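You operate a simulated robot arm through the tools that you are given. There is no shell and no other tool. Be economical: measure what you need, move in short steps, check, and stop when the job is done.

The job below is to be done with a simulated robot arm. You get a single attempt, and the scene is never put back.

TASK
Sand the old paint off the OAK block in the vice.
Fine: clamp it tight; then loosen the vice, put block and pad back. Set down upright: what you pick out, yellow sanding pad. What is to be rubbed or washed off counts as gone when no trace of it is left.

Only the result counts: the job must be done as asked and must still hold three seconds after the hand-in. Knocking over, shifting, dropping, spilling or breaking anything else fails it.

THE ROBOT
A 7-joint arm with a two-finger parallel gripper, fixed in place. Base frame: the origin is at the foot of the arm, x ahead of it, y to its left, z up; the work surface is at about z = 86. Units: cm, rad, N and s.
Its first joint turns from -2.897 to 2.897 rad. Payload 4.4 kg.
Tool frame: the origin (TCP) lies between the finger pads and is the grasp point; the fingertips stand 2.3 cm ahead of it; z points along the fingers, y is the line along which they close. The gripper opens to 9.4 cm. The fingers are 3.8 cm wide and 1 cm thick; the gripper's body (5.4 by 9.6 cm) begins 3.9 cm behind the TCP.
Orientation is that of the tool frame in the base frame, as a unit quaternion [w, x, y, z]. With the fingers straight down and closing along the base's y, the tool's x points along the base's -x, its y along +y and its z along -z.

THE INTERFACE
- The arm moves only by the tool jog_arm. Its argument "rows" is a list that holds one entry, the list of rows, each a list of 6 numbers: the shift along the tool's x, y, z in cm, then the turn, a rotation vector about the tool's x, y, z in rad. In form: [[[x, y, z, wx, wy, wz], ...]]. A call has 1 to 8 rows; each row is the pose to reach, as a shift and turn from the pose commanded when the call began, along the tool's axes at that moment. "fingers" is the finger opening in cm, from 0 to 9.4, set as the call begins (left out, the last holds). Rows are played at 5 a second. More than 5 cm and 0.15 rad between two rows, or a gripper value outside its range, and nothing of the call is played. Where a pose cannot be reached the arm comes as near as it can. A force on the tool above 80 N (or 10 N above the force at the start of the call, whichever is more), or a blocked arm, ends the call early, and 0.2 s more pass. The fingers move at their own pace (about 7.2 cm/s each) and stop on an object; they squeeze with about 45 N. The grip force told is the motor's: it shows also when the fingers shut on nothing. Time passes only in rows, and 0.2 s behind the last, so rows that repeat a pose let the fingers close. It gives the time, the measured TCP pose, the force on the tool (base axes), the opening and the grip force at its end, in the units of the frame above (readings bear some noise), with the torque about the TCP (base axes, N m) and any sound that the robot's microphone picked up.
- Cameras (640 x 400 px; columns grow to the right, rows downward): "scene" is fixed at [22.04, 65.06, 154.26]; the picture's right is [-0.24, -0.97, 0.00], its down [-0.65, 0.16, -0.75] and it looks along [0.72, -0.18, -0.67] (base axes); focal length 340 px, centre (320, 200). "wrist" rides on the gripper at [8.6, 1.6, -7.5] in the tool frame; the picture's right is [-0.18, 0.98, 0.00], its down [-0.58, -0.11, -0.81] and it looks along [-0.79, -0.15, 0.59] (tool axes); focal length 243 px, centre (320, 200). There is no depth. A picture from a camera that has moved, and an enlarged one, comes with that camera's place and axes in the base frame and with its lens.
- get_image(camera): a new picture of that camera. No time passes.
- enlarge(camera, box): a new picture of the part [left, top, right, bottom] of that camera's present view, enlarged. No time passes.
- finish_job(): hands the job in; it is judged then, once.

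Work in short steps. Places have to be worked out from the pictures, the camera data and where the tool is seen: move nearer, look again, correct. Check each grasp and each placing, and mend what went wrong. You have 120 turns and 68 pictures in all, those below and enlarged ones among them. Open the gripper and draw the arm clear of the work before you hand the job in, unless the task says otherwise; then end with one line.

The tools are called after "Emit:" by a JSON object that holds its "method" and its "body". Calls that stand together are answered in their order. jog_arm: Moves the arm, as the interface text tells. Its arguments: {"type":"object","properties":{"rows":{"type":"array","items":{"type":"array","items":{"type":"array","items":{"type":"number"}}}},"fingers":{"type":"number"}},"required":["rows"]} The other tools are called the same way: get_image (camera) takes a picture; enlarge (camera, box) takes an enlarged picture of a part of a camera's view; finish_job () hands the job in.

At the start:

```text
t: 0.0
tcp_pos: [52.1, 51.82, 127.19]
tool_rot: [0.0, -0.001, 1.0, 0.001]
wrist_force: [0.5, 0.5, -0.3]
ft_torque: [0.01, -0.03, 0.0]
gripper_width: 9.41
grasp_force: 0.1
```

scene: 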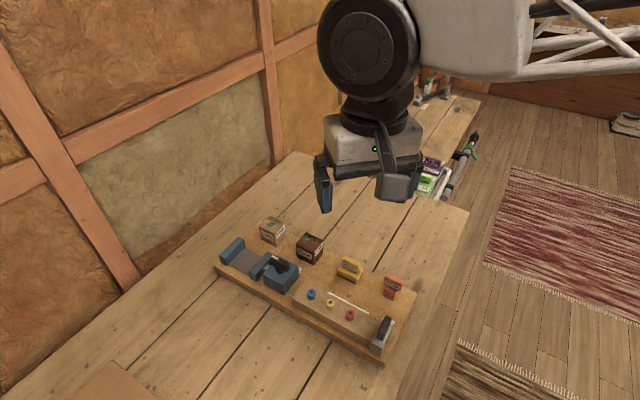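
wrist: 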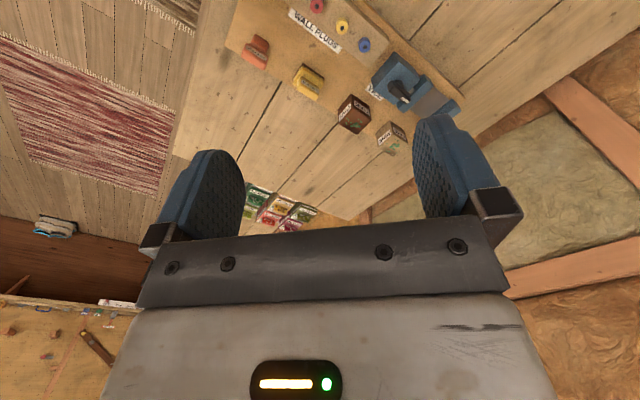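

The board with vice, two blocks and pads is in view. I enlarge it to read the labels and find positions.

Emit:
{"method": "enlarge", "body": {"camera": "scene", "box": [210, 210, 320, 300]}}

Emit:
{"method": "enlarge", "body": {"camera": "scene", "box": [290, 240, 420, 360]}}

Emit:
{"method": "enlarge", "body": {"camera": "wrist", "box": [220, 0, 480, 170]}}

```text
4.44 times, centred on (265, 255) of scene
camera zoom: at [22.04, 65.06, 154.26], right [-0.24, -0.97, 0.0], down [-0.65, 0.16, -0.75], along [0.72, -0.18, -0.67], focal length 1510 px, centre (564, -44)
```

zoom: 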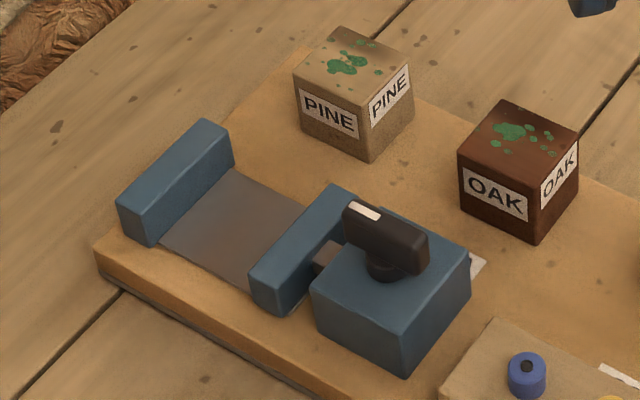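

```text
3.33 times, centred on (355, 300) of scene
camera zoom: at [22.04, 65.06, 154.26], right [-0.24, -0.97, 0.0], down [-0.65, 0.16, -0.75], along [0.72, -0.18, -0.67], focal length 1132 px, centre (203, -133)
```

zoom: 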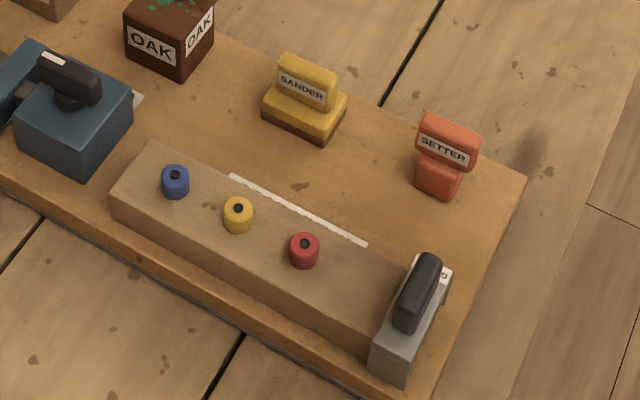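

```text
2.35 times, centred on (350, 85) of wrist
camera zoom: at [43.52, 53.32, 134.5], right [0.18, 0.98, 0.0], down [0.58, -0.11, 0.81], along [0.79, -0.15, -0.59], focal length 571 px, centre (249, 471)
```

zoom: 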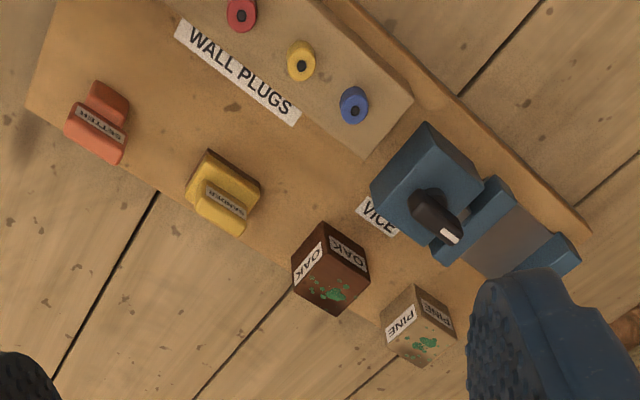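

Two views agree: the board is turned about 45°, its top at z≈88. The oak block is at about (74.3, 54.6) and the vice gap at about (75, 70). I turn the tool 45° to match the board and come lower for a better look.

Emit:
{"method": "jog_arm", "body": {"rows": [[[0, 0, 3, 0, 0, -0.13], [0, 0, 6, 0, 0, -0.26], [0, 0, 9, 0, 0, -0.39], [0, 0, 12, 0, 0, -0.52], [0, 0, 14, 0, 0, -0.65], [0, 0, 16, 0, 0, -0.77], [0, 0, 16, 0, 0, -0.77]]]}}

Emit:
{"method": "get_image", "body": {"camera": "wrist"}}

```text
t: 1.6
tcp_pos: [52.03, 51.91, 111.19]
tool_rot: [-0.001, -0.376, 0.927, 0.0]
wrist_force: [0.4, -0.1, -0.3]
ft_torque: [-0.03, -0.02, 0.01]
gripper_width: 9.42
grasp_force: 0.1
```

```text
62 pictures are left
camera wrist: at [44.77, 46.89, 118.41], right [-0.55, 0.83, 0.0], down [0.49, 0.33, 0.81], along [0.67, 0.45, -0.59], focal length 243 px, centre (320, 200)
```

wrist: 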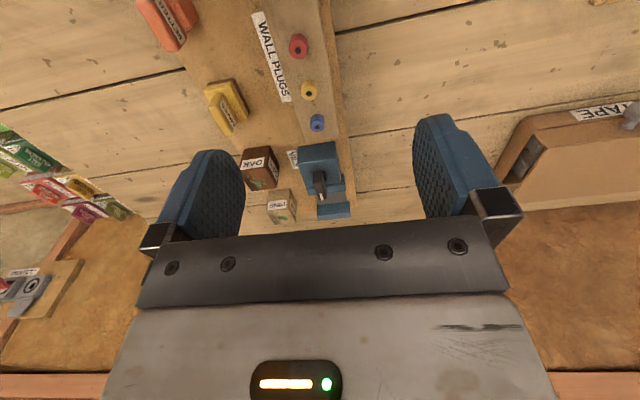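

Tool is roughly aligned with the board. I enlarge the vice and blocks.

Emit:
{"method": "enlarge", "body": {"camera": "wrist", "box": [230, 130, 390, 230]}}

Emit:
{"method": "enlarge", "body": {"camera": "wrist", "box": [130, 0, 350, 140]}}

```text
4.00 times, centred on (310, 180) of wrist
camera zoom: at [44.77, 46.89, 118.41], right [-0.55, 0.83, 0.0], down [0.49, 0.33, 0.81], along [0.67, 0.45, -0.59], focal length 970 px, centre (360, 280)
```

zoom: 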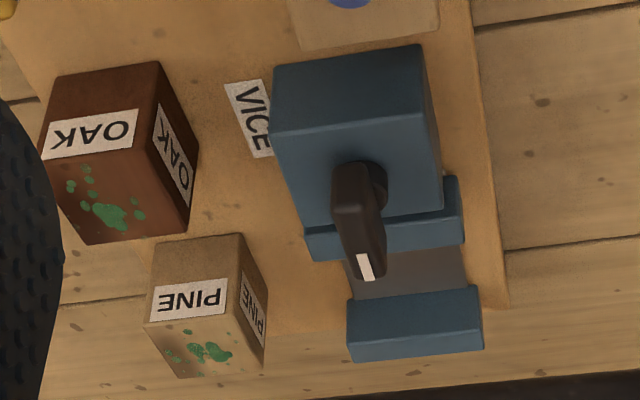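

```text
2.86 times, centred on (240, 70) of wrist
camera zoom: at [44.77, 46.89, 118.41], right [-0.55, 0.83, 0.0], down [0.49, 0.33, 0.81], along [0.67, 0.45, -0.59], focal length 693 px, centre (549, 571)
```

zoom: 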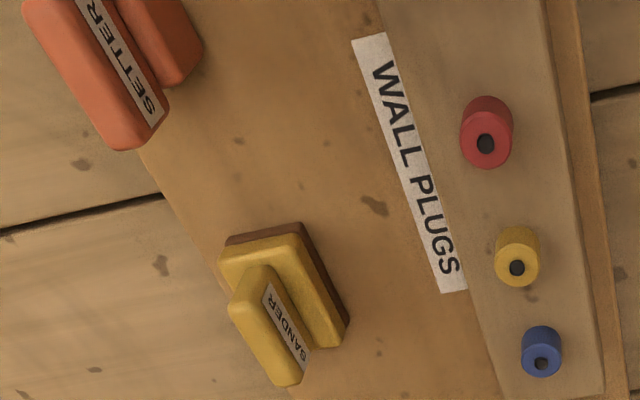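

Gap of vice ≈7 cm centred near (75.4, 69.4), about 102 cm out, so I must check whether straight-down reach suffices. I move out radially at a safe height (z≈108).

Emit:
{"method": "jog_arm", "body": {"rows": [[[-5, 0, 1, 0, 0, 0], [-10, 0, 2, 0, 0, 0], [-15, 0, 3, 0, 0, 0], [-20, 0, 3, 0, 0, 0], [-25, 0, 3, 0, 0, 0], [-29, 0, 3, 0, 0, 0], [-29, 0, 3, 0, 0, 0]]]}}

Emit:
{"method": "get_image", "body": {"camera": "wrist"}}

Emit:
{"method": "get_image", "body": {"camera": "scene"}}

```text
refused: row 1 steps farther than a row can; nothing moved
```

```text
59 pictures are left
camera wrist: at [44.77, 46.89, 118.41], right [-0.55, 0.83, 0.0], down [0.49, 0.33, 0.81], along [0.67, 0.45, -0.59], focal length 243 px, centre (320, 200)
```

wrist: 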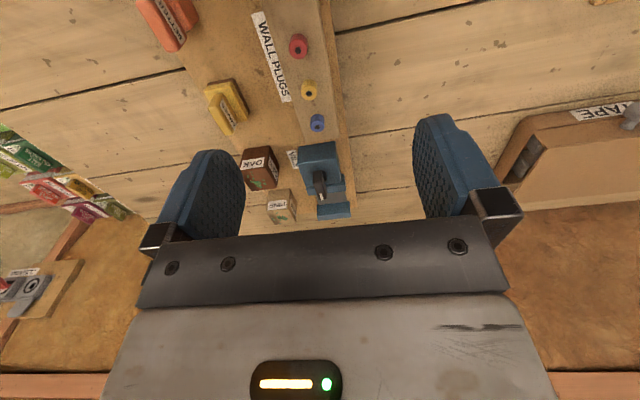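

```text
58 pictures are left
```

scene: 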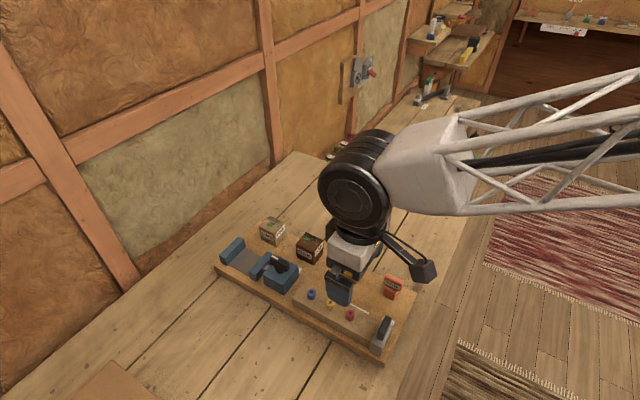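

The step was over 5 cm; I retry with shorter rows.

Emit:
{"method": "jog_arm", "body": {"rows": [[[-4.5, 0, 0.5, 0, 0, 0], [-9, 0, 1, 0, 0, 0], [-13.5, 0, 1.5, 0, 0, 0], [-18, 0, 2, 0, 0, 0], [-22.5, 0, 2.5, 0, 0, 0], [-27, 0, 3, 0, 0, 0], [-29, 0, 3, 0, 0, 0], [-29, 0, 3, 0, 0, 0]]]}}

Emit:
{"method": "get_image", "body": {"camera": "scene"}}

```text
t: 3.4
tcp_pos: [73.05, 72.19, 107.9]
tool_rot: [0.0, -0.376, 0.927, -0.001]
wrist_force: [-0.2, -0.7, 0.1]
ft_torque: [0.0, 0.04, -0.01]
gripper_width: 9.4
grasp_force: 0.1
```

```text
57 pictures are left
```

scene: 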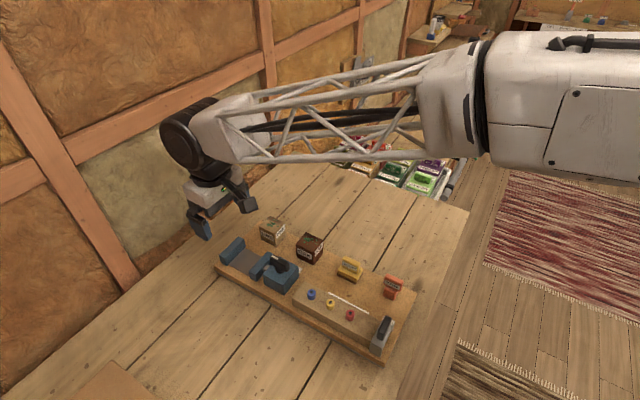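

Straight-down reach holds at 102.7 cm. I test it lower, over the vice gap at z≈98.

Emit:
{"method": "jog_arm", "body": {"rows": [[[-1.8, -3.8, 0, 0, 0, 0], [-1.8, -3.8, 4.9, 0, 0, 0], [-1.8, -3.8, 9.8, 0, 0, 0], [-1.8, -3.8, 9.8, 0, 0, 0]]]}}

Emit:
{"method": "enlarge", "body": {"camera": "scene", "box": [200, 180, 330, 310]}}

Emit:
{"method": "get_image", "body": {"camera": "wrist"}}

```text
t: 4.4
tcp_pos: [76.84, 70.52, 98.12]
tool_rot: [0.0, -0.376, 0.927, 0.0]
wrist_force: [-0.5, -0.8, -0.4]
ft_torque: [0.0, 0.0, -0.03]
gripper_width: 9.4
grasp_force: 0.0
```

```text
3.08 times, centred on (265, 245) of scene
camera zoom: at [22.04, 65.06, 154.26], right [-0.24, -0.97, 0.0], down [-0.65, 0.16, -0.75], along [0.72, -0.18, -0.67], focal length 1045 px, centre (489, 62)
```

zoom: 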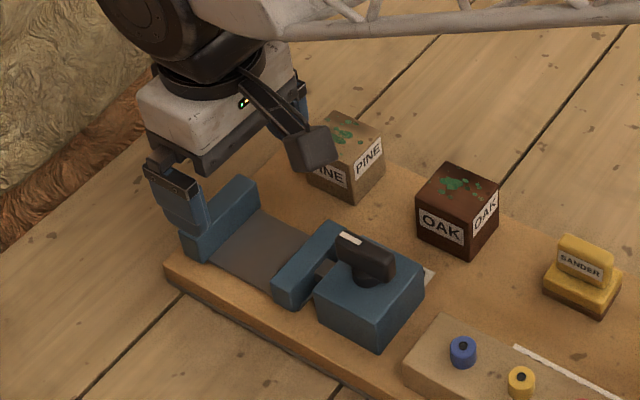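

```text
55 pictures are left
camera wrist: at [69.55, 65.56, 105.43], right [-0.55, 0.83, 0.0], down [0.49, 0.33, 0.81], along [0.67, 0.44, -0.59], focal length 243 px, centre (320, 200)
```

wrist: 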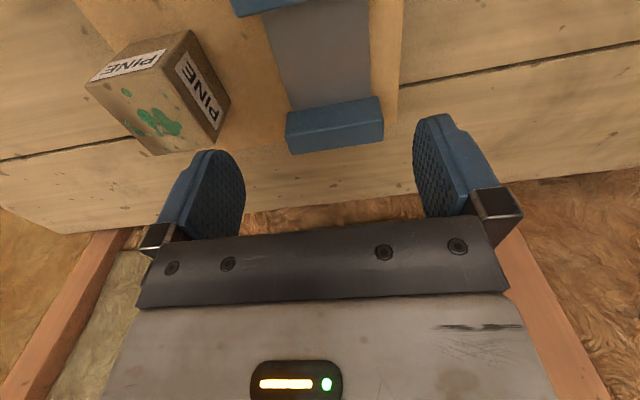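

Reach is fine here. Board yaw computes to about 43°; the vice centre line and oak are located in board coordinates. I go up and across to look at the oak block and handle closely.

Emit:
{"method": "jog_arm", "body": {"rows": [[[0, 0, -4.5, 0, 0, 0.02], [4, 0, -6.5, 0, 0, 0.02], [8, -2, -6.5, 0, 0, 0.02], [12, -4.5, -6.5, 0, 0, 0.02], [15, -7, -6.5, 0, 0, 0.02], [16.5, -9.6, -6.5, 0, 0, 0.02], [16.5, -9.6, -6.5, 0, 0, 0.02]]]}}

Emit:
{"method": "get_image", "body": {"camera": "wrist"}}

```text
t: 6.0
tcp_pos: [71.62, 52.32, 104.86]
tool_rot: [0.0, -0.366, 0.931, -0.001]
wrist_force: [0.4, 0.7, 0.8]
ft_torque: [0.01, -0.02, -0.01]
gripper_width: 9.39
grasp_force: 0.1
```

```text
54 pictures are left
camera wrist: at [64.27, 47.49, 112.15], right [-0.54, 0.84, 0.0], down [0.5, 0.32, 0.81], along [0.68, 0.43, -0.59], focal length 243 px, centre (320, 200)
```

wrist: 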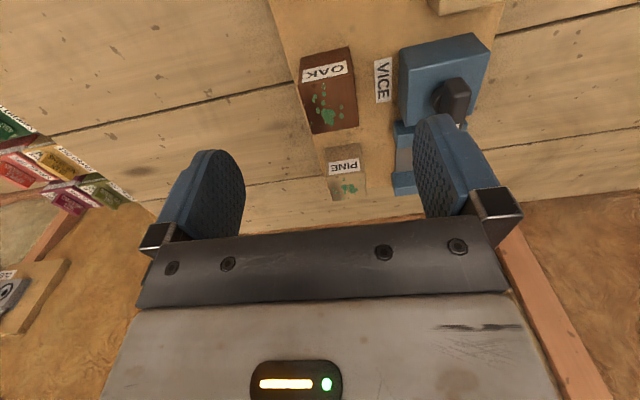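

Yaw now 0.749. I enlarge for the oak block's exact corners and the vice handle.

Emit:
{"method": "enlarge", "body": {"camera": "wrist", "box": [280, 20, 500, 150]}}

```text
2.91 times, centred on (390, 85) of wrist
camera zoom: at [64.27, 47.49, 112.15], right [-0.54, 0.84, 0.0], down [0.5, 0.32, 0.81], along [0.68, 0.43, -0.59], focal length 706 px, centre (116, 534)
```

zoom: 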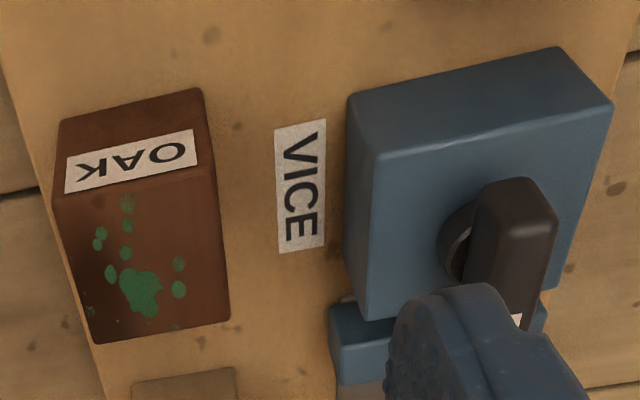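

Oak centre ≈ (74.3, 54.9), yaw ≈ 43.5°, side ≈ 4.8, top z≈92.8. I descend around it with fingers open, tips staying about 1.5 cm above the board.

Emit:
{"method": "jog_arm", "body": {"rows": [[[-3.7, 0.1, 0, 0, 0, -0.01], [-3.7, 0.1, 4.5, 0, 0, -0.01], [-3.7, 0.1, 8, 0, 0, -0.01], [-3.7, 0.1, 11, 0, 0, -0.01], [-3.7, 0.1, 13, 0, 0, -0.01], [-3.7, 0.1, 13, 0, 0, -0.01]]]}}

Emit:
{"method": "enlarge", "body": {"camera": "scene", "box": [230, 180, 390, 300]}}

Emit:
{"method": "get_image", "body": {"camera": "wrist"}}

```text
t: 7.4
tcp_pos: [74.51, 54.73, 91.9]
tool_rot: [0.0, -0.371, 0.929, 0.0]
wrist_force: [0.2, 0.0, -0.2]
ft_torque: [0.01, 0.03, 0.01]
gripper_width: 9.38
grasp_force: 0.0
```

```text
3.33 times, centred on (310, 240) of scene
camera zoom: at [22.04, 65.06, 154.26], right [-0.24, -0.97, 0.0], down [-0.65, 0.16, -0.75], along [0.72, -0.18, -0.67], focal length 1132 px, centre (353, 67)
```

zoom: 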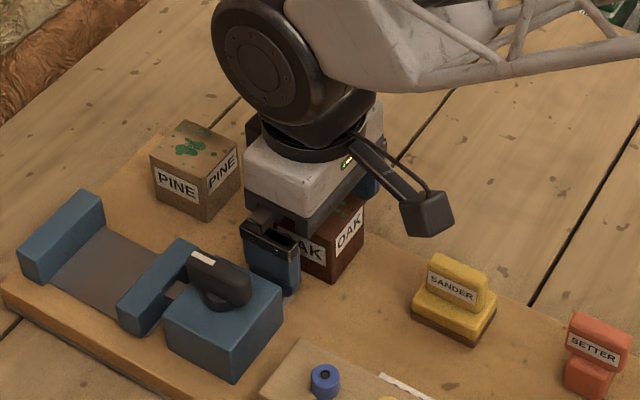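

```text
51 pictures are left
camera wrist: at [67.09, 49.9, 99.28], right [-0.54, 0.84, 0.0], down [0.5, 0.32, 0.81], along [0.68, 0.44, -0.59], focal length 243 px, centre (320, 200)
```

wrist: 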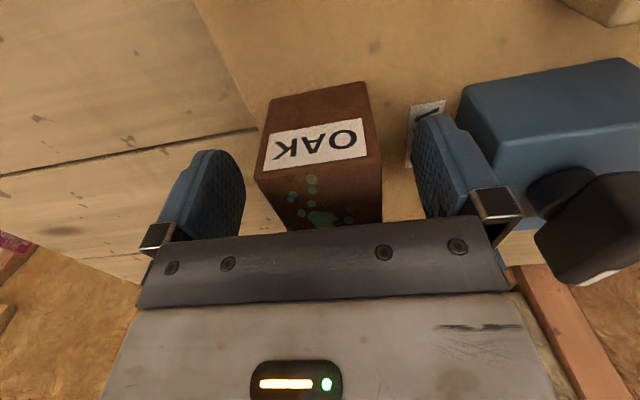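

Block is centred between the fingers and clear of the vice. I close.

Emit:
{"method": "jog_arm", "body": {"rows": [[[0, 0, 0, 0, 0, 0], [0, 0, 0, 0, 0, 0], [0, 0, 0, 0, 0, 0], [0, 0, 0, 0, 0, 0]]], "fingers": 3.5}}

Emit:
{"method": "enlarge", "body": {"camera": "wrist", "box": [180, 60, 460, 240]}}

```text
t: 8.4
tcp_pos: [74.5, 55.0, 92.0]
tool_rot: [0.0, -0.371, 0.929, 0.0]
wrist_force: [0.2, 0.6, -0.3]
ft_torque: [0.05, -0.01, 0.06]
gripper_width: 4.47
grasp_force: 45.4
```

```text
2.22 times, centred on (320, 150) of wrist
camera zoom: at [67.09, 49.9, 99.3], right [-0.54, 0.84, 0.0], down [0.5, 0.32, 0.81], along [0.68, 0.44, -0.59], focal length 539 px, centre (320, 311)
```

zoom: 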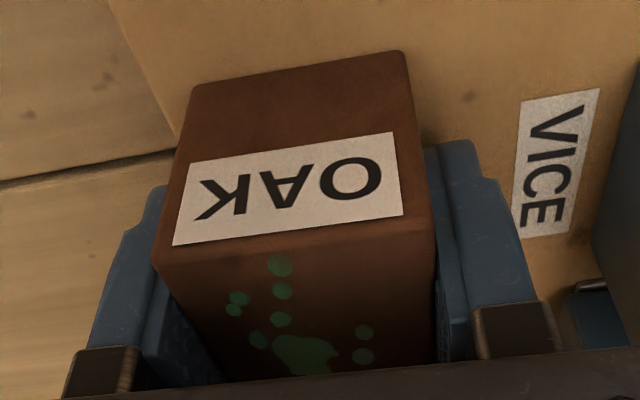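

Gripped, 4.47 wide; home TCP is (74.5, 54.95, 91.95). I lift straight 10 cm and carry it above the vice gap.

Emit:
{"method": "jog_arm", "body": {"rows": [[[0, 0, -3, 0, 0, 0], [0, 0, -7, 0, 0, 0], [0, 0, -10, 0, 0, 0], [-3.5, 3, -10, 0, 0, 0], [-6.5, 6, -10, 0, 0, 0], [-9, 8.5, -10, 0, 0, 0], [-10.6, 9.9, -10, 0, 0, 0], [-10.6, 9.9, -10, 0, 0, 0]]]}}

Emit:
{"method": "enlarge", "body": {"camera": "scene", "box": [190, 150, 350, 300]}}

Emit:
{"method": "get_image", "body": {"camera": "wrist"}}

```text
t: 10.2
tcp_pos: [75.33, 69.28, 101.71]
tool_rot: [0.0, -0.37, 0.929, 0.001]
wrist_force: [-0.6, -0.7, -0.3]
ft_torque: [0.02, 0.06, -0.02]
gripper_width: 4.44
grasp_force: 45.1
```

```text
2.67 times, centred on (270, 225) of scene
camera zoom: at [22.04, 65.06, 154.26], right [-0.24, -0.97, 0.0], down [-0.65, 0.16, -0.75], along [0.72, -0.18, -0.67], focal length 906 px, centre (453, 133)
```

zoom: 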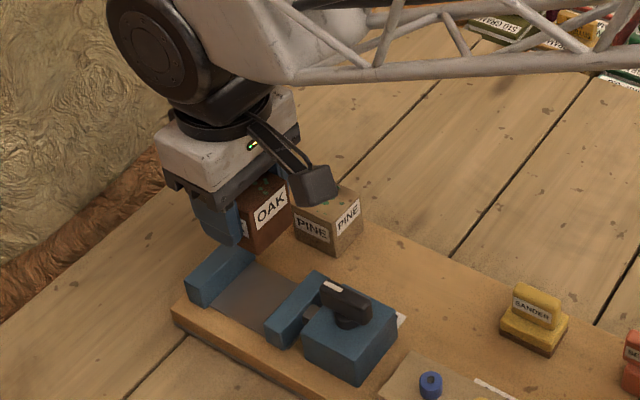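

```text
48 pictures are left
camera wrist: at [67.96, 64.34, 109.06], right [-0.54, 0.84, 0.0], down [0.5, 0.32, 0.81], along [0.68, 0.44, -0.59], focal length 243 px, centre (320, 200)
```

wrist: 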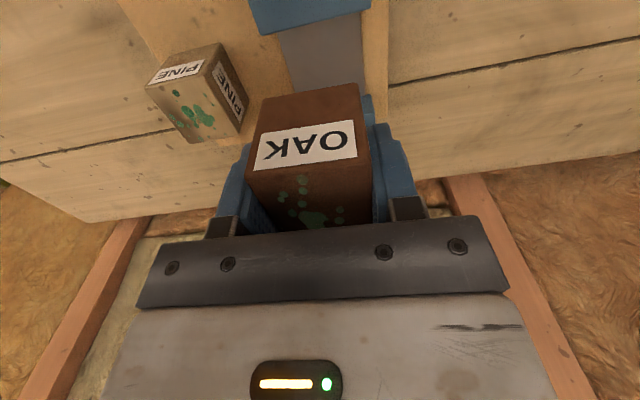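

The gap centre and block line up (offset ~0.2 cm along tool y). I descend to just above the bed.

Emit:
{"method": "jog_arm", "body": {"rows": [[[0, 0.2, 3, 0, 0, 0], [0, 0.2, 6, 0, 0, 0], [0, 0.2, 7.5, 0, 0, 0], [0, 0.2, 8.3, 0, 0, 0], [0, 0.2, 8.3, 0, 0, 0]]]}}

Emit:
{"method": "enlarge", "body": {"camera": "scene", "box": [200, 200, 310, 300]}}

Emit:
{"method": "get_image", "body": {"camera": "wrist"}}

```text
t: 11.4
tcp_pos: [75.16, 69.31, 93.62]
tool_rot: [0.0, -0.371, 0.929, 0.0]
wrist_force: [0.7, 0.2, -1.0]
ft_torque: [0.02, 0.03, -0.03]
gripper_width: 4.43
grasp_force: 45.2
```

```text
4.00 times, centred on (255, 250) of scene
camera zoom: at [22.04, 65.06, 154.26], right [-0.24, -0.97, 0.0], down [-0.65, 0.16, -0.75], along [0.72, -0.18, -0.67], focal length 1359 px, centre (580, 0)
```

zoom: 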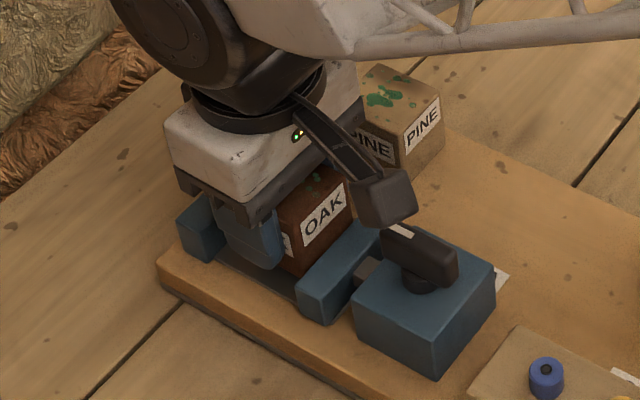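

```text
46 pictures are left
camera wrist: at [67.78, 64.48, 100.87], right [-0.54, 0.84, 0.0], down [0.5, 0.32, 0.81], along [0.68, 0.44, -0.59], focal length 243 px, centre (320, 200)
```

wrist: 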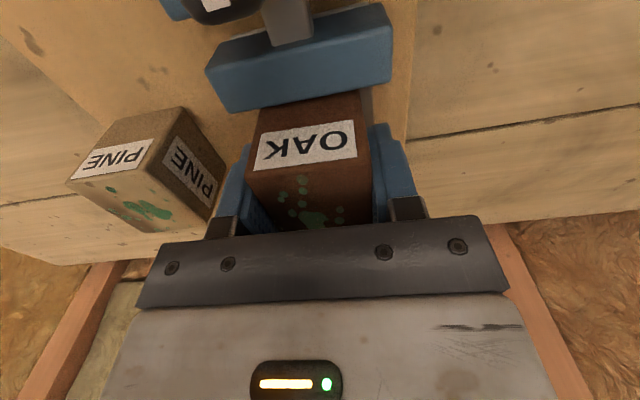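

Centred between jaws with clearance. I creep down until contact with the bed.

Emit:
{"method": "jog_arm", "body": {"rows": [[[0, 0, 0.4, 0, 0, 0], [0, 0, 0.8, 0, 0, 0], [0, 0, 0.8, 0, 0, 0]]]}}

```text
t: 12.2
tcp_pos: [75.16, 69.33, 92.73]
tool_rot: [0.0, -0.371, 0.929, 0.0]
wrist_force: [-0.2, 0.2, -0.8]
ft_torque: [0.0, 0.01, 0.0]
gripper_width: 4.48
grasp_force: 45.0
```

No contact yet; smaller steps down.

Emit:
{"method": "jog_arm", "body": {"rows": [[[0, 0, 0.15, 0, 0, 0], [0, 0, 0.3, 0, 0, 0], [0, 0, 0.3, 0, 0, 0]]]}}

```text
t: 13.0
tcp_pos: [75.12, 69.23, 92.35]
tool_rot: [0.0, -0.37, 0.929, 0.0]
wrist_force: [0.5, -0.2, -0.2]
ft_torque: [0.01, 0.01, 0.01]
gripper_width: 4.45
grasp_force: 44.8
```

Emit:
{"method": "jog_arm", "body": {"rows": [[[0, 0, 0.1, 0, 0, 0], [0, 0, 0.2, 0, 0, 0], [0, 0, 0.3, 0, 0, 0], [0, 0, 0.3, 0, 0, 0]]]}}

```text
t: 14.0
tcp_pos: [75.08, 69.2, 92.24]
tool_rot: [0.0, -0.371, 0.929, 0.0]
wrist_force: [-3.8, -2.5, 6.6]
ft_torque: [-0.16, 0.17, 0.0]
gripper_width: 4.45
grasp_force: 45.0
```

Contact (6.6 N up at z≈92.24). I open the fingers to 7 and rise.

Emit:
{"method": "jog_arm", "body": {"rows": [[[0, 0, 0, 0, 0, 0], [0, 0, 0, 0, 0, 0], [0, 0, -3, 0, 0, 0], [0, 0, -7, 0, 0, 0], [0, 0, -11, 0, 0, 0], [3, 0, -14, 0, 0, 0], [7, 0, -16, 0, 0, 0]]], "fingers": 7}}

Emit:
{"method": "get_image", "body": {"camera": "wrist"}}

Emit:
{"method": "enlarge", "body": {"camera": "scene", "box": [200, 200, 310, 300]}}

```text
t: 15.6
tcp_pos: [70.06, 64.51, 108.03]
tool_rot: [0.0, -0.371, 0.929, -0.001]
wrist_force: [0.4, 0.6, -0.2]
ft_torque: [0.0, 0.01, -0.01]
gripper_width: 6.98
grasp_force: 0.1
```

```text
45 pictures are left
camera wrist: at [62.62, 59.64, 115.46], right [-0.54, 0.84, 0.0], down [0.5, 0.32, 0.81], along [0.68, 0.44, -0.59], focal length 243 px, centre (320, 200)
```

wrist: 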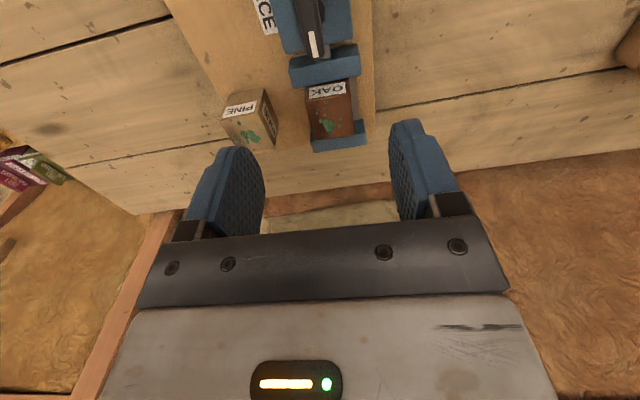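

```text
4.00 times, centred on (255, 250) of scene
camera zoom: at [22.04, 65.06, 154.26], right [-0.24, -0.97, 0.0], down [-0.65, 0.16, -0.75], along [0.72, -0.18, -0.67], focal length 1359 px, centre (580, 0)
```

zoom: 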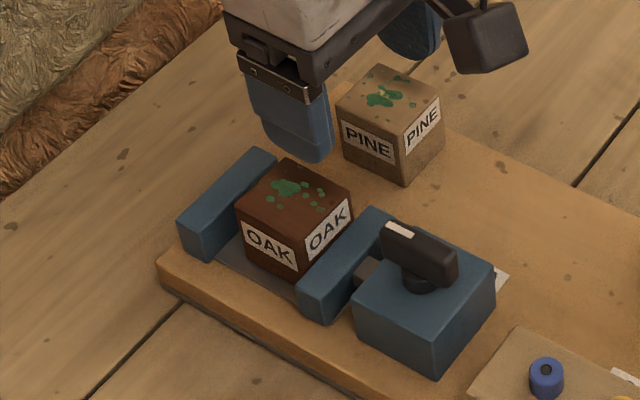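

Block sits flat in the vice. Next the handle: I back off for a clear wrist view of it.

Emit:
{"method": "jog_arm", "body": {"rows": [[[4, 0, 1, 0, 0, 0], [8, 0, 2.5, 0, 0, 0], [12, 0, 4, 0, 0, 0], [12, 0, 4, 0, 0, 0]]]}}

Emit:
{"method": "enlarge", "body": {"camera": "wrist", "box": [240, 80, 400, 190]}}

```text
t: 16.6
tcp_pos: [61.35, 56.37, 104.12]
tool_rot: [0.0, -0.371, 0.929, -0.001]
wrist_force: [0.4, 0.0, 0.7]
ft_torque: [0.01, -0.03, 0.0]
gripper_width: 7.0
grasp_force: 0.1
```

```text
3.64 times, centred on (320, 135) of wrist
camera zoom: at [53.9, 51.43, 111.45], right [-0.54, 0.84, 0.0], down [0.5, 0.32, 0.81], along [0.68, 0.44, -0.59], focal length 882 px, centre (320, 436)
```

zoom: 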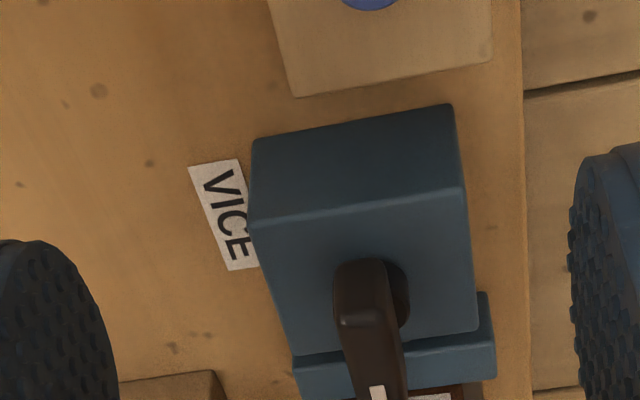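

Handle bar: pivot ≈ (68.9, 63.0), bar along the board axis, z≈92.7–95, lined up with my present yaw. I go above it, fingers at 4 cm, and check.

Emit:
{"method": "jog_arm", "body": {"rows": [[[-4.5, -0.2, 0, 0, 0, 0], [-9, -0.4, 0, 0, 0, 0], [-10, -0.4, 0, 0, 0, 0], [-10, -0.4, 4.5, 0, 0, 0], [-10, -0.4, 4.5, 0, 0, 0]]], "fingers": 4}}

Emit:
{"method": "get_image", "body": {"camera": "wrist"}}

Emit:
{"method": "enlarge", "body": {"camera": "scene", "box": [220, 190, 330, 300]}}

```text
t: 17.8
tcp_pos: [69.13, 62.78, 99.63]
tool_rot: [0.0, -0.37, 0.929, 0.0]
wrist_force: [0.5, 0.0, -0.4]
ft_torque: [-0.02, 0.0, 0.0]
gripper_width: 4.04
grasp_force: 0.1
```

```text
42 pictures are left
camera wrist: at [61.67, 57.92, 106.93], right [-0.54, 0.84, 0.0], down [0.5, 0.32, 0.81], along [0.68, 0.44, -0.59], focal length 243 px, centre (320, 200)
```

wrist: 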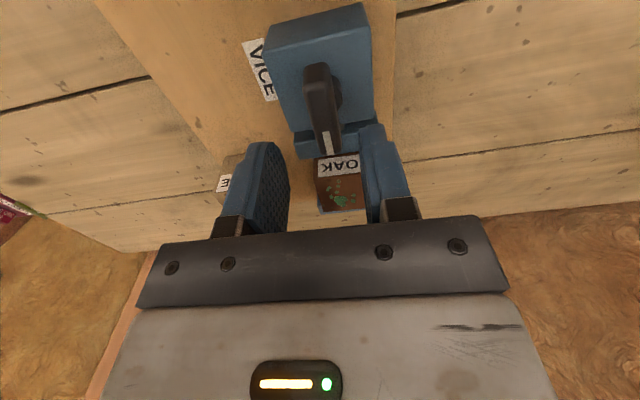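

```text
3.64 times, centred on (275, 245) of scene
camera zoom: at [22.04, 65.06, 154.26], right [-0.24, -0.97, 0.0], down [-0.65, 0.16, -0.75], along [0.72, -0.18, -0.67], focal length 1235 px, centre (484, 36)
```

zoom: 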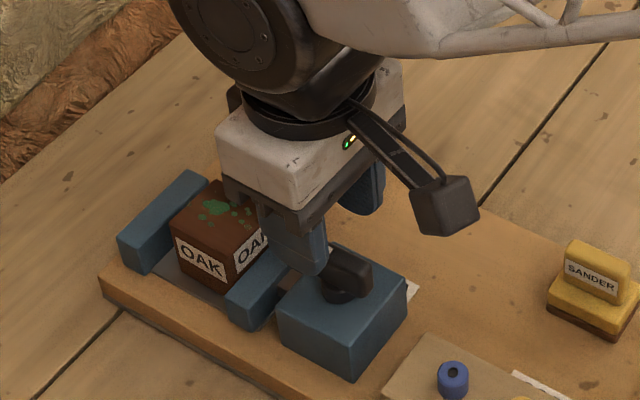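

TCP is over the pivot within ~0.2 cm. I lower so the tips straddle the bar above the vice body, then close.

Emit:
{"method": "jog_arm", "body": {"rows": [[[0, 0.2, 1, 0, 0, 0], [0, 0.2, 3, 0, 0, 0], [0, 0.2, 4.6, 0, 0, 0], [0, 0.2, 4.6, 0, 0, 0]]]}}

Emit:
{"method": "jog_arm", "body": {"rows": [[[0, 0, 0, 0, 0, 0], [0, 0, 0, 0, 0, 0], [0, 0, 0, 0, 0, 0], [0, 0, 0, 0, 0, 0]]], "fingers": 0.5}}

Emit:
{"method": "enlarge", "body": {"camera": "wrist", "box": [200, 60, 440, 240]}}

```text
t: 18.8
tcp_pos: [68.55, 62.79, 95.19]
tool_rot: [0.0, -0.37, 0.929, 0.0]
wrist_force: [-1.9, -0.6, 1.6]
ft_torque: [0.07, 0.01, 0.04]
gripper_width: 4.01
grasp_force: 0.0
```

```text
t: 19.8
tcp_pos: [68.6, 62.94, 95.22]
tool_rot: [0.0, -0.372, 0.928, 0.001]
wrist_force: [-19.3, 22.1, 0.8]
ft_torque: [0.49, 0.23, -0.13]
gripper_width: 2.11
grasp_force: 44.9
```

```text
2.22 times, centred on (320, 150) of wrist
camera zoom: at [61.23, 58.0, 102.46], right [-0.54, 0.84, 0.0], down [0.5, 0.32, 0.81], along [0.68, 0.44, -0.59], focal length 539 px, centre (320, 311)
```

zoom: 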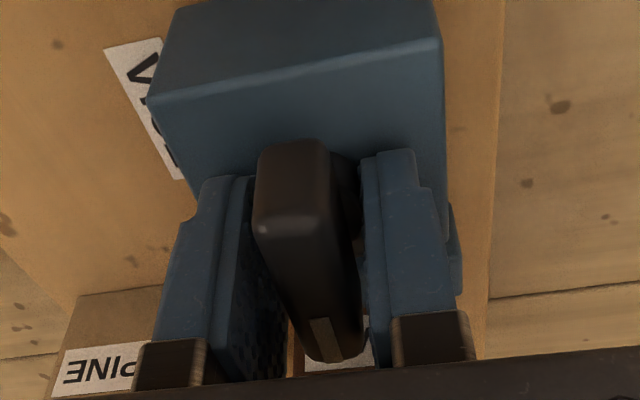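

Opening stopped at 2.11 with ~29 N sideways: I seem to be pinching the hub off-centre instead of the bar. I open, shift +0.4 along tool y, rise 0.8 and close again.

Emit:
{"method": "jog_arm", "body": {"rows": [[[0, 0, 0, 0, 0, 0], [0, 0, 0, 0, 0, 0], [0, 0.4, -0.8, 0, 0, 0], [0, 0.4, -0.8, 0, 0, 0]]], "fingers": 4}}

Emit:
{"method": "jog_arm", "body": {"rows": [[[0, 0, 0, 0, 0, 0], [0, 0, 0, 0, 0, 0], [0, 0, 0, 0, 0, 0], [0, 0, 0, 0, 0, 0]]], "fingers": 0.5}}

Emit:
{"method": "enlarge", "body": {"camera": "wrist", "box": [200, 60, 440, 240]}}

```text
t: 20.8
tcp_pos: [68.45, 63.12, 95.94]
tool_rot: [0.0, -0.371, 0.929, 0.0]
wrist_force: [0.3, 0.5, 0.1]
ft_torque: [0.0, -0.01, -0.01]
gripper_width: 4.01
grasp_force: 0.1
```

```text
t: 21.8
tcp_pos: [68.56, 62.97, 95.9]
tool_rot: [0.0, -0.371, 0.929, 0.0]
wrist_force: [25.1, -12.1, 0.5]
ft_torque: [-0.81, 0.4, 0.15]
gripper_width: 2.15
grasp_force: 45.6
```

```text
2.22 times, centred on (320, 150) of wrist
camera zoom: at [61.15, 58.19, 103.21], right [-0.54, 0.84, 0.0], down [0.5, 0.32, 0.81], along [0.68, 0.44, -0.59], focal length 539 px, centre (320, 311)
```

zoom: 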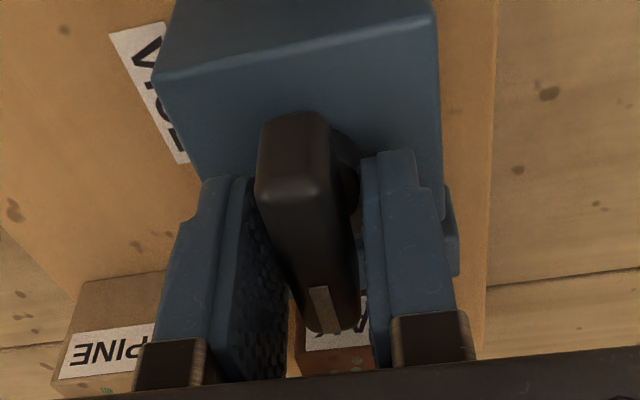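

Width is the same 2.15 at both heights, so it is the bar itself; the side force flipped sign, so the centre is 0.2 back. I shift −0.2 and make a small clockwise test turn (+tool z).

Emit:
{"method": "jog_arm", "body": {"rows": [[[0, -0.2, 0, 0, 0, 0], [0, -0.2, 0, 0, 0, 0]]]}}

Emit:
{"method": "jog_arm", "body": {"rows": [[[0, 0, 0, 0, 0, 0.08], [0, 0, 0, 0, 0, 0.16], [0, 0, 0, 0, 0, 0.24], [0, 0, 0, 0, 0, 0.24]]]}}

Emit:
{"method": "enlarge", "body": {"camera": "wrist", "box": [200, 0, 440, 240]}}

```text
t: 22.4
tcp_pos: [68.44, 63.07, 95.94]
tool_rot: [-0.001, -0.372, 0.928, -0.001]
wrist_force: [-14.1, -12.7, 3.6]
ft_torque: [0.03, 0.14, 0.0]
gripper_width: 2.15
grasp_force: 45.4
```

```text
t: 23.4
tcp_pos: [68.7, 63.07, 95.93]
tool_rot: [-0.001, -0.257, 0.966, 0.0]
wrist_force: [-26.8, -39.6, 5.7]
ft_torque: [-0.9, 0.67, 0.13]
gripper_width: 2.14
grasp_force: 45.0
```

```text
1.67 times, centred on (320, 120) of wrist
camera zoom: at [60.32, 60.03, 103.22], right [-0.33, 0.94, 0.0], down [0.56, 0.19, 0.81], along [0.76, 0.26, -0.59], focal length 404 px, centre (320, 333)
```

zoom: 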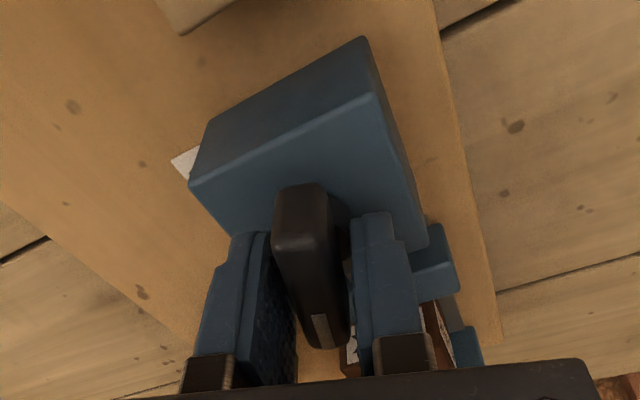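

The handle turned 0.24 rad freely (torque 0.13), but ~48 N side force shows my axis is off the pivot. I shift +0.3 x, −0.12 y to relieve it.

Emit:
{"method": "jog_arm", "body": {"rows": [[[0.15, -0.06, 0, 0, 0, 0], [0.3, -0.12, 0, 0, 0, 0], [0.3, -0.12, 0, 0, 0, 0]]]}}

```text
t: 24.2
tcp_pos: [68.44, 63.01, 95.75]
tool_rot: [0.0, -0.257, 0.966, 0.001]
wrist_force: [20.6, 16.9, 0.0]
ft_torque: [0.35, -0.75, -0.05]
gripper_width: 2.13
grasp_force: 45.1
```

Emit:
{"method": "jog_arm", "body": {"rows": [[[-0.11, -0.02, 0, 0, 0, 0], [-0.11, -0.02, 0, 0, 0, 0]]]}}

Emit:
{"method": "jog_arm", "body": {"rows": [[[0, 0, 0, 0, 0, 0.12], [0, 0, 0, 0, 0, 0.24], [0, 0, 0, 0, 0, 0.36], [0, 0, 0, 0, 0, 0.48], [0, 0, 0, 0, 0, 0.48]]]}}

Emit:
{"method": "enlarge", "body": {"camera": "scene", "box": [210, 200, 320, 300]}}

```text
t: 24.8
tcp_pos: [68.4, 62.99, 95.84]
tool_rot: [0.0, -0.257, 0.966, 0.0]
wrist_force: [-8.8, 2.9, 0.4]
ft_torque: [0.26, -0.07, -0.01]
gripper_width: 2.15
grasp_force: 45.2
```

```text
t: 26.0
tcp_pos: [68.58, 62.78, 95.87]
tool_rot: [-0.001, -0.019, 1.0, 0.001]
wrist_force: [-11.2, -49.7, 12.7]
ft_torque: [-1.15, 0.46, 0.26]
gripper_width: 2.11
grasp_force: 44.9
```

```text
4.00 times, centred on (265, 250) of scene
camera zoom: at [22.04, 65.06, 154.26], right [-0.24, -0.97, 0.0], down [-0.65, 0.16, -0.75], along [0.72, -0.18, -0.67], focal length 1359 px, centre (540, 0)
```

zoom: 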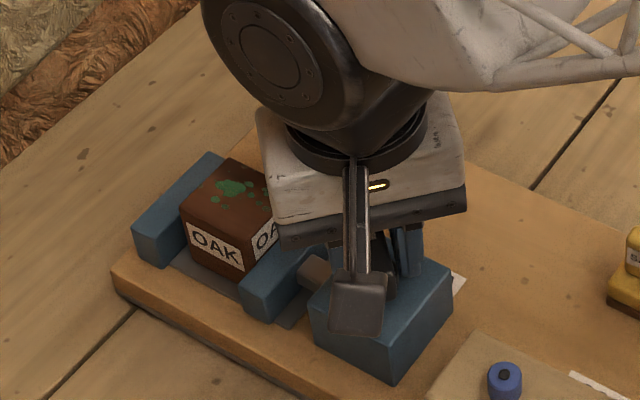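

The jaw is closing on the block – clockwise tightens. I relieve the side force and keep turning.

Emit:
{"method": "jog_arm", "body": {"rows": [[[0.06, -0.2, 0, 0, 0, 0], [0.06, -0.2, 0, 0, 0, 0]]]}}

Emit:
{"method": "jog_arm", "body": {"rows": [[[0, 0, 0, 0, 0, 0.12], [0, 0, 0, 0, 0, 0.24], [0, 0, 0, 0, 0, 0.36], [0, 0, 0, 0, 0, 0.36]]]}}

```text
t: 26.6
tcp_pos: [68.56, 62.85, 95.79]
tool_rot: [0.001, -0.02, 1.0, 0.001]
wrist_force: [32.2, -2.3, 0.5]
ft_torque: [0.19, -0.92, 0.0]
gripper_width: 2.12
grasp_force: 44.7
```

```text
t: 27.6
tcp_pos: [68.46, 62.7, 95.85]
tool_rot: [0.0, 0.16, 0.987, 0.0]
wrist_force: [6.9, -35.6, 6.2]
ft_torque: [-0.94, -0.29, 0.21]
gripper_width: 2.13
grasp_force: 45.1
```

Continuing with a small relief and more turn.

Emit:
{"method": "jog_arm", "body": {"rows": [[[-0.06, -0.13, 0, 0, 0, 0], [-0.06, -0.13, 0, 0, 0, 0.12], [-0.06, -0.13, 0, 0, 0, 0.24], [-0.06, -0.13, 0, 0, 0, 0.36], [-0.06, -0.13, 0, 0, 0, 0.36]]]}}

Emit:
{"method": "enlarge", "body": {"camera": "scene", "box": [210, 200, 320, 300]}}

```text
t: 28.8
tcp_pos: [68.39, 62.54, 95.91]
tool_rot: [-0.001, 0.334, 0.942, -0.001]
wrist_force: [-32.2, -46.1, 16.5]
ft_torque: [-0.71, 1.28, 0.28]
gripper_width: 2.15
grasp_force: 44.8
```

```text
4.00 times, centred on (265, 250) of scene
camera zoom: at [22.04, 65.06, 154.26], right [-0.24, -0.97, 0.0], down [-0.65, 0.16, -0.75], along [0.72, -0.18, -0.67], focal length 1359 px, centre (540, 0)
```

zoom: 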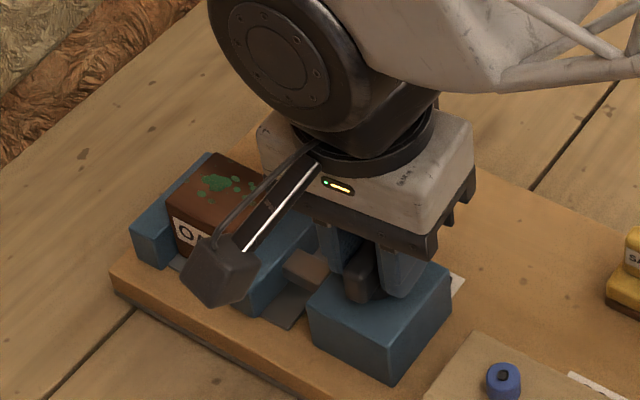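

The jaw is now pushing the block toward the fixed jaw. Relieve side force and continue.

Emit:
{"method": "jog_arm", "body": {"rows": [[[0, -0.15, 0, 0, 0, 0], [0, -0.22, 0, 0, 0, 0.0], [0, -0.22, 0, 0, 0, 0.12], [0, -0.22, 0, 0, 0, 0.24], [0, -0.22, 0, 0, 0, 0.24]]]}}

Emit:
{"method": "enlarge", "body": {"camera": "scene", "box": [210, 200, 320, 300]}}

```text
t: 30.0
tcp_pos: [68.3, 62.34, 95.89]
tool_rot: [0.0, 0.445, 0.896, 0.0]
wrist_force: [-5.0, 4.5, -0.8]
ft_torque: [0.0, 0.09, 0.59]
gripper_width: 2.13
grasp_force: 44.8
```

```text
4.00 times, centred on (265, 250) of scene
camera zoom: at [22.04, 65.06, 154.26], right [-0.24, -0.97, 0.0], down [-0.65, 0.16, -0.75], along [0.72, -0.18, -0.67], focal length 1359 px, centre (540, 0)
```

zoom: 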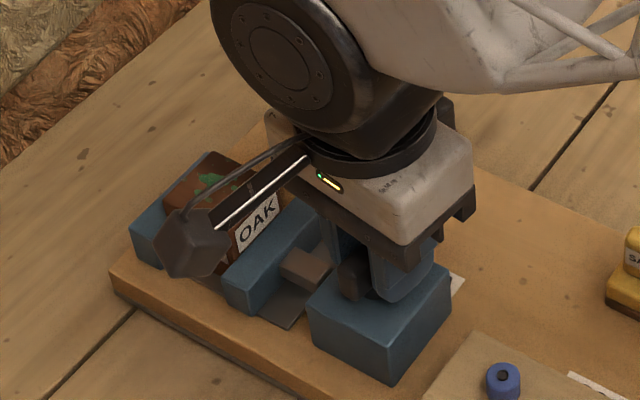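

Torque rising to 0.59 N·m with no side force: pressing. I turn on gently and watch torque.

Emit:
{"method": "jog_arm", "body": {"rows": [[[0, 0, 0, 0, 0, 0.08], [0, 0, 0, 0, 0, 0.16], [0, 0, 0, 0, 0, 0.16]]]}}

```text
t: 30.8
tcp_pos: [68.44, 62.3, 95.86]
tool_rot: [-0.001, 0.515, 0.857, -0.001]
wrist_force: [-27.1, -35.8, 5.7]
ft_torque: [-1.09, 0.56, 1.03]
gripper_width: 2.15
grasp_force: 45.3
```

Emit:
{"method": "jog_arm", "body": {"rows": [[[-0.06, -0.15, 0, 0, 0, 0], [-0.06, -0.15, 0, 0, 0, 0.08], [-0.06, -0.15, 0, 0, 0, 0.16], [-0.06, -0.15, 0, 0, 0, 0.16]]]}}

Emit:
{"method": "enlarge", "body": {"camera": "scene", "box": [210, 200, 320, 300]}}

```text
t: 31.8
tcp_pos: [68.26, 62.31, 95.8]
tool_rot: [0.001, 0.581, 0.814, 0.001]
wrist_force: [13.1, 5.1, 0.4]
ft_torque: [-0.36, 0.43, 1.68]
gripper_width: 2.35
grasp_force: 45.2
```

```text
4.00 times, centred on (265, 250) of scene
camera zoom: at [22.04, 65.06, 154.26], right [-0.24, -0.97, 0.0], down [-0.65, 0.16, -0.75], along [0.72, -0.18, -0.67], focal length 1359 px, centre (540, 0)
```

zoom: 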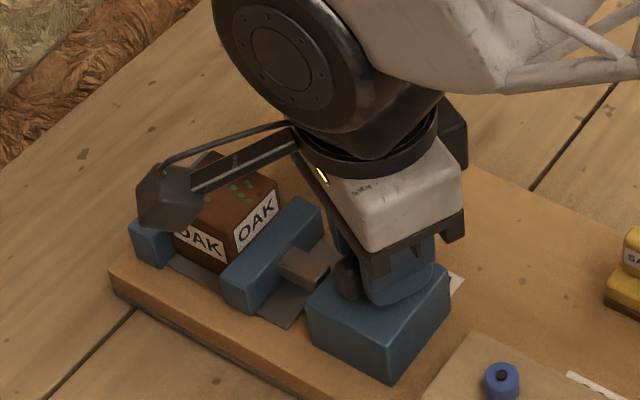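

Torque 1.68 N·m and the bar starts prying the fingers: it is tight. I release, rise and check.

Emit:
{"method": "jog_arm", "body": {"rows": [[[0, 0, 0, 0, 0, 0], [0, 0, 0, 0, 0, 0], [0, 0, -3, 0, 0, 0], [0, 0, -7, 0, 0, 0], [0, 0, -11, 0, 0, 0], [0, 0, -15, 0, 0, -0.1], [0, 0, -15, 0, 0, -0.2], [0, 0, -15, 0, 0, -0.3]]], "fingers": 4.5}}

Emit:
{"method": "enlarge", "body": {"camera": "scene", "box": [210, 200, 320, 300]}}

```text
t: 33.6
tcp_pos: [68.24, 62.3, 110.9]
tool_rot: [0.0, 0.452, 0.892, 0.0]
wrist_force: [0.2, 0.3, 0.0]
ft_torque: [-0.04, -0.01, -0.02]
gripper_width: 4.48
grasp_force: 0.0
```

```text
4.00 times, centred on (265, 250) of scene
camera zoom: at [22.04, 65.06, 154.26], right [-0.24, -0.97, 0.0], down [-0.65, 0.16, -0.75], along [0.72, -0.18, -0.67], focal length 1359 px, centre (540, 0)
```

zoom: 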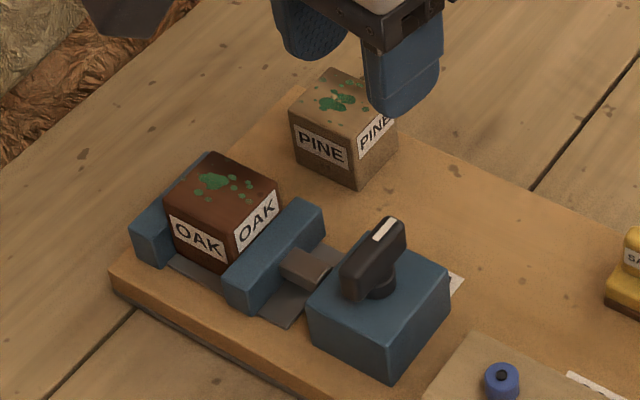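

Block is clamped against both jaws. Now I go toward the yellow sander, turning the tool back to the board's yaw.

Emit:
{"method": "jog_arm", "body": {"rows": [[[-1.64, -2.37, 0, 0, 0, -0.14], [-3.28, -4.74, 0, 0, 0, -0.28], [-4.92, -7.1, 0, 0, 0, -0.42], [-6.56, -9.5, 0, 0, 0, -0.56], [-8.2, -11.85, 0, 0, 0, -0.7], [-9.84, -14.2, 0, 0, 0, -0.84], [-11.5, -16.6, 0, 0, 0, -0.98], [-13.1, -18.95, 0, 0, 0, -1.12]]]}}

Emit:
{"method": "jog_arm", "body": {"rows": [[[0, 0, 2, 0, 0, -0.14], [0, 0, 4, 0, 0, -0.28], [0, 0, 6, 0, 0, -0.42], [0, 0, 6, 0, 0, -0.56], [0, 0, 6, 0, 0, -0.575], [0, 0, 6, 0, 0, -0.575]]], "fingers": 5}}

Emit:
{"method": "get_image", "body": {"camera": "wrist"}}

```text
t: 35.4
tcp_pos: [60.39, 40.45, 110.79]
tool_rot: [0.0, -0.091, 0.996, 0.001]
wrist_force: [-0.2, 0.1, 0.6]
ft_torque: [0.01, -0.01, 0.0]
gripper_width: 4.51
grasp_force: 0.1
```

```text
t: 36.8
tcp_pos: [60.7, 40.57, 104.91]
tool_rot: [0.001, -0.37, 0.929, 0.0]
wrist_force: [0.1, -1.0, -0.4]
ft_torque: [-0.01, -0.02, -0.02]
gripper_width: 5.0
grasp_force: 0.1
```

```text
32 pictures are left
camera wrist: at [53.23, 35.66, 112.19], right [-0.54, 0.84, 0.0], down [0.5, 0.32, 0.81], along [0.68, 0.44, -0.59], focal length 243 px, centre (320, 200)
```

wrist: 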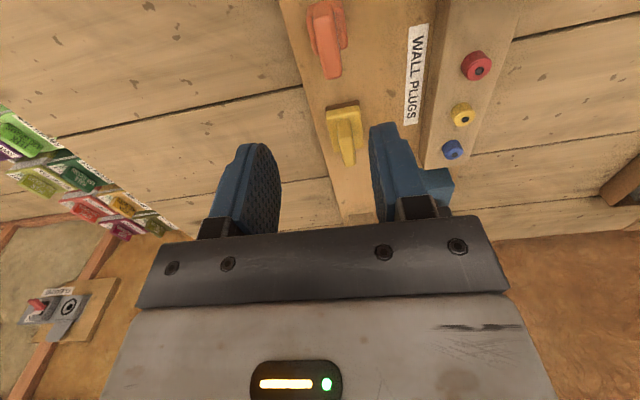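

Emit:
{"method": "enlarge", "body": {"camera": "wrist", "box": [290, 70, 410, 180]}}

```text
3.64 times, centred on (350, 125) of wrist
camera zoom: at [53.23, 35.66, 112.19], right [-0.54, 0.84, 0.0], down [0.5, 0.32, 0.81], along [0.68, 0.44, -0.59], focal length 882 px, centre (211, 473)
```

zoom: 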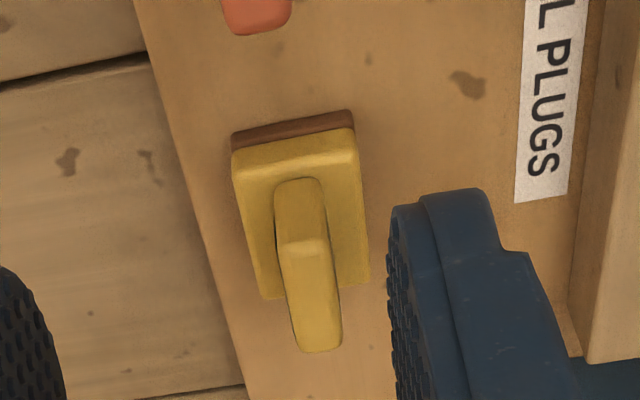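

Sander fin centre ≈ (66.55, 47.8), top z≈92.6, yaw ≈ 0.80. I move above and down onto the fin with tips staying clear of the plate.

Emit:
{"method": "jog_arm", "body": {"rows": [[[-4.6, 0.6, 0, 0, 0, -0.02], [-9.2, 1.2, 0, 0, 0, -0.04], [-9.2, 1.2, 4.5, 0, 0, -0.04], [-9.2, 1.2, 8.5, 0, 0, -0.04], [-9.2, 1.2, 8.5, 0, 0, -0.04]]]}}

Emit:
{"method": "get_image", "body": {"camera": "wrist"}}

```text
t: 38.0
tcp_pos: [66.54, 47.57, 96.21]
tool_rot: [0.0, -0.387, 0.922, 0.001]
wrist_force: [1.2, 0.7, -0.5]
ft_torque: [0.01, 0.02, 0.02]
gripper_width: 5.0
grasp_force: 0.1
```

```text
30 pictures are left
camera wrist: at [59.4, 42.51, 103.68], right [-0.57, 0.82, 0.0], down [0.48, 0.34, 0.81], along [0.66, 0.46, -0.59], focal length 243 px, centre (320, 200)
```

wrist: 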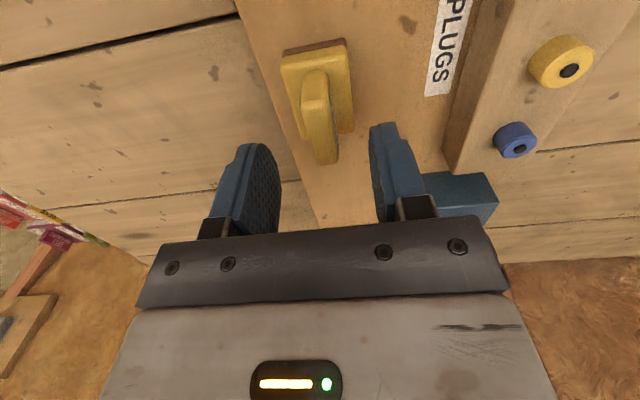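

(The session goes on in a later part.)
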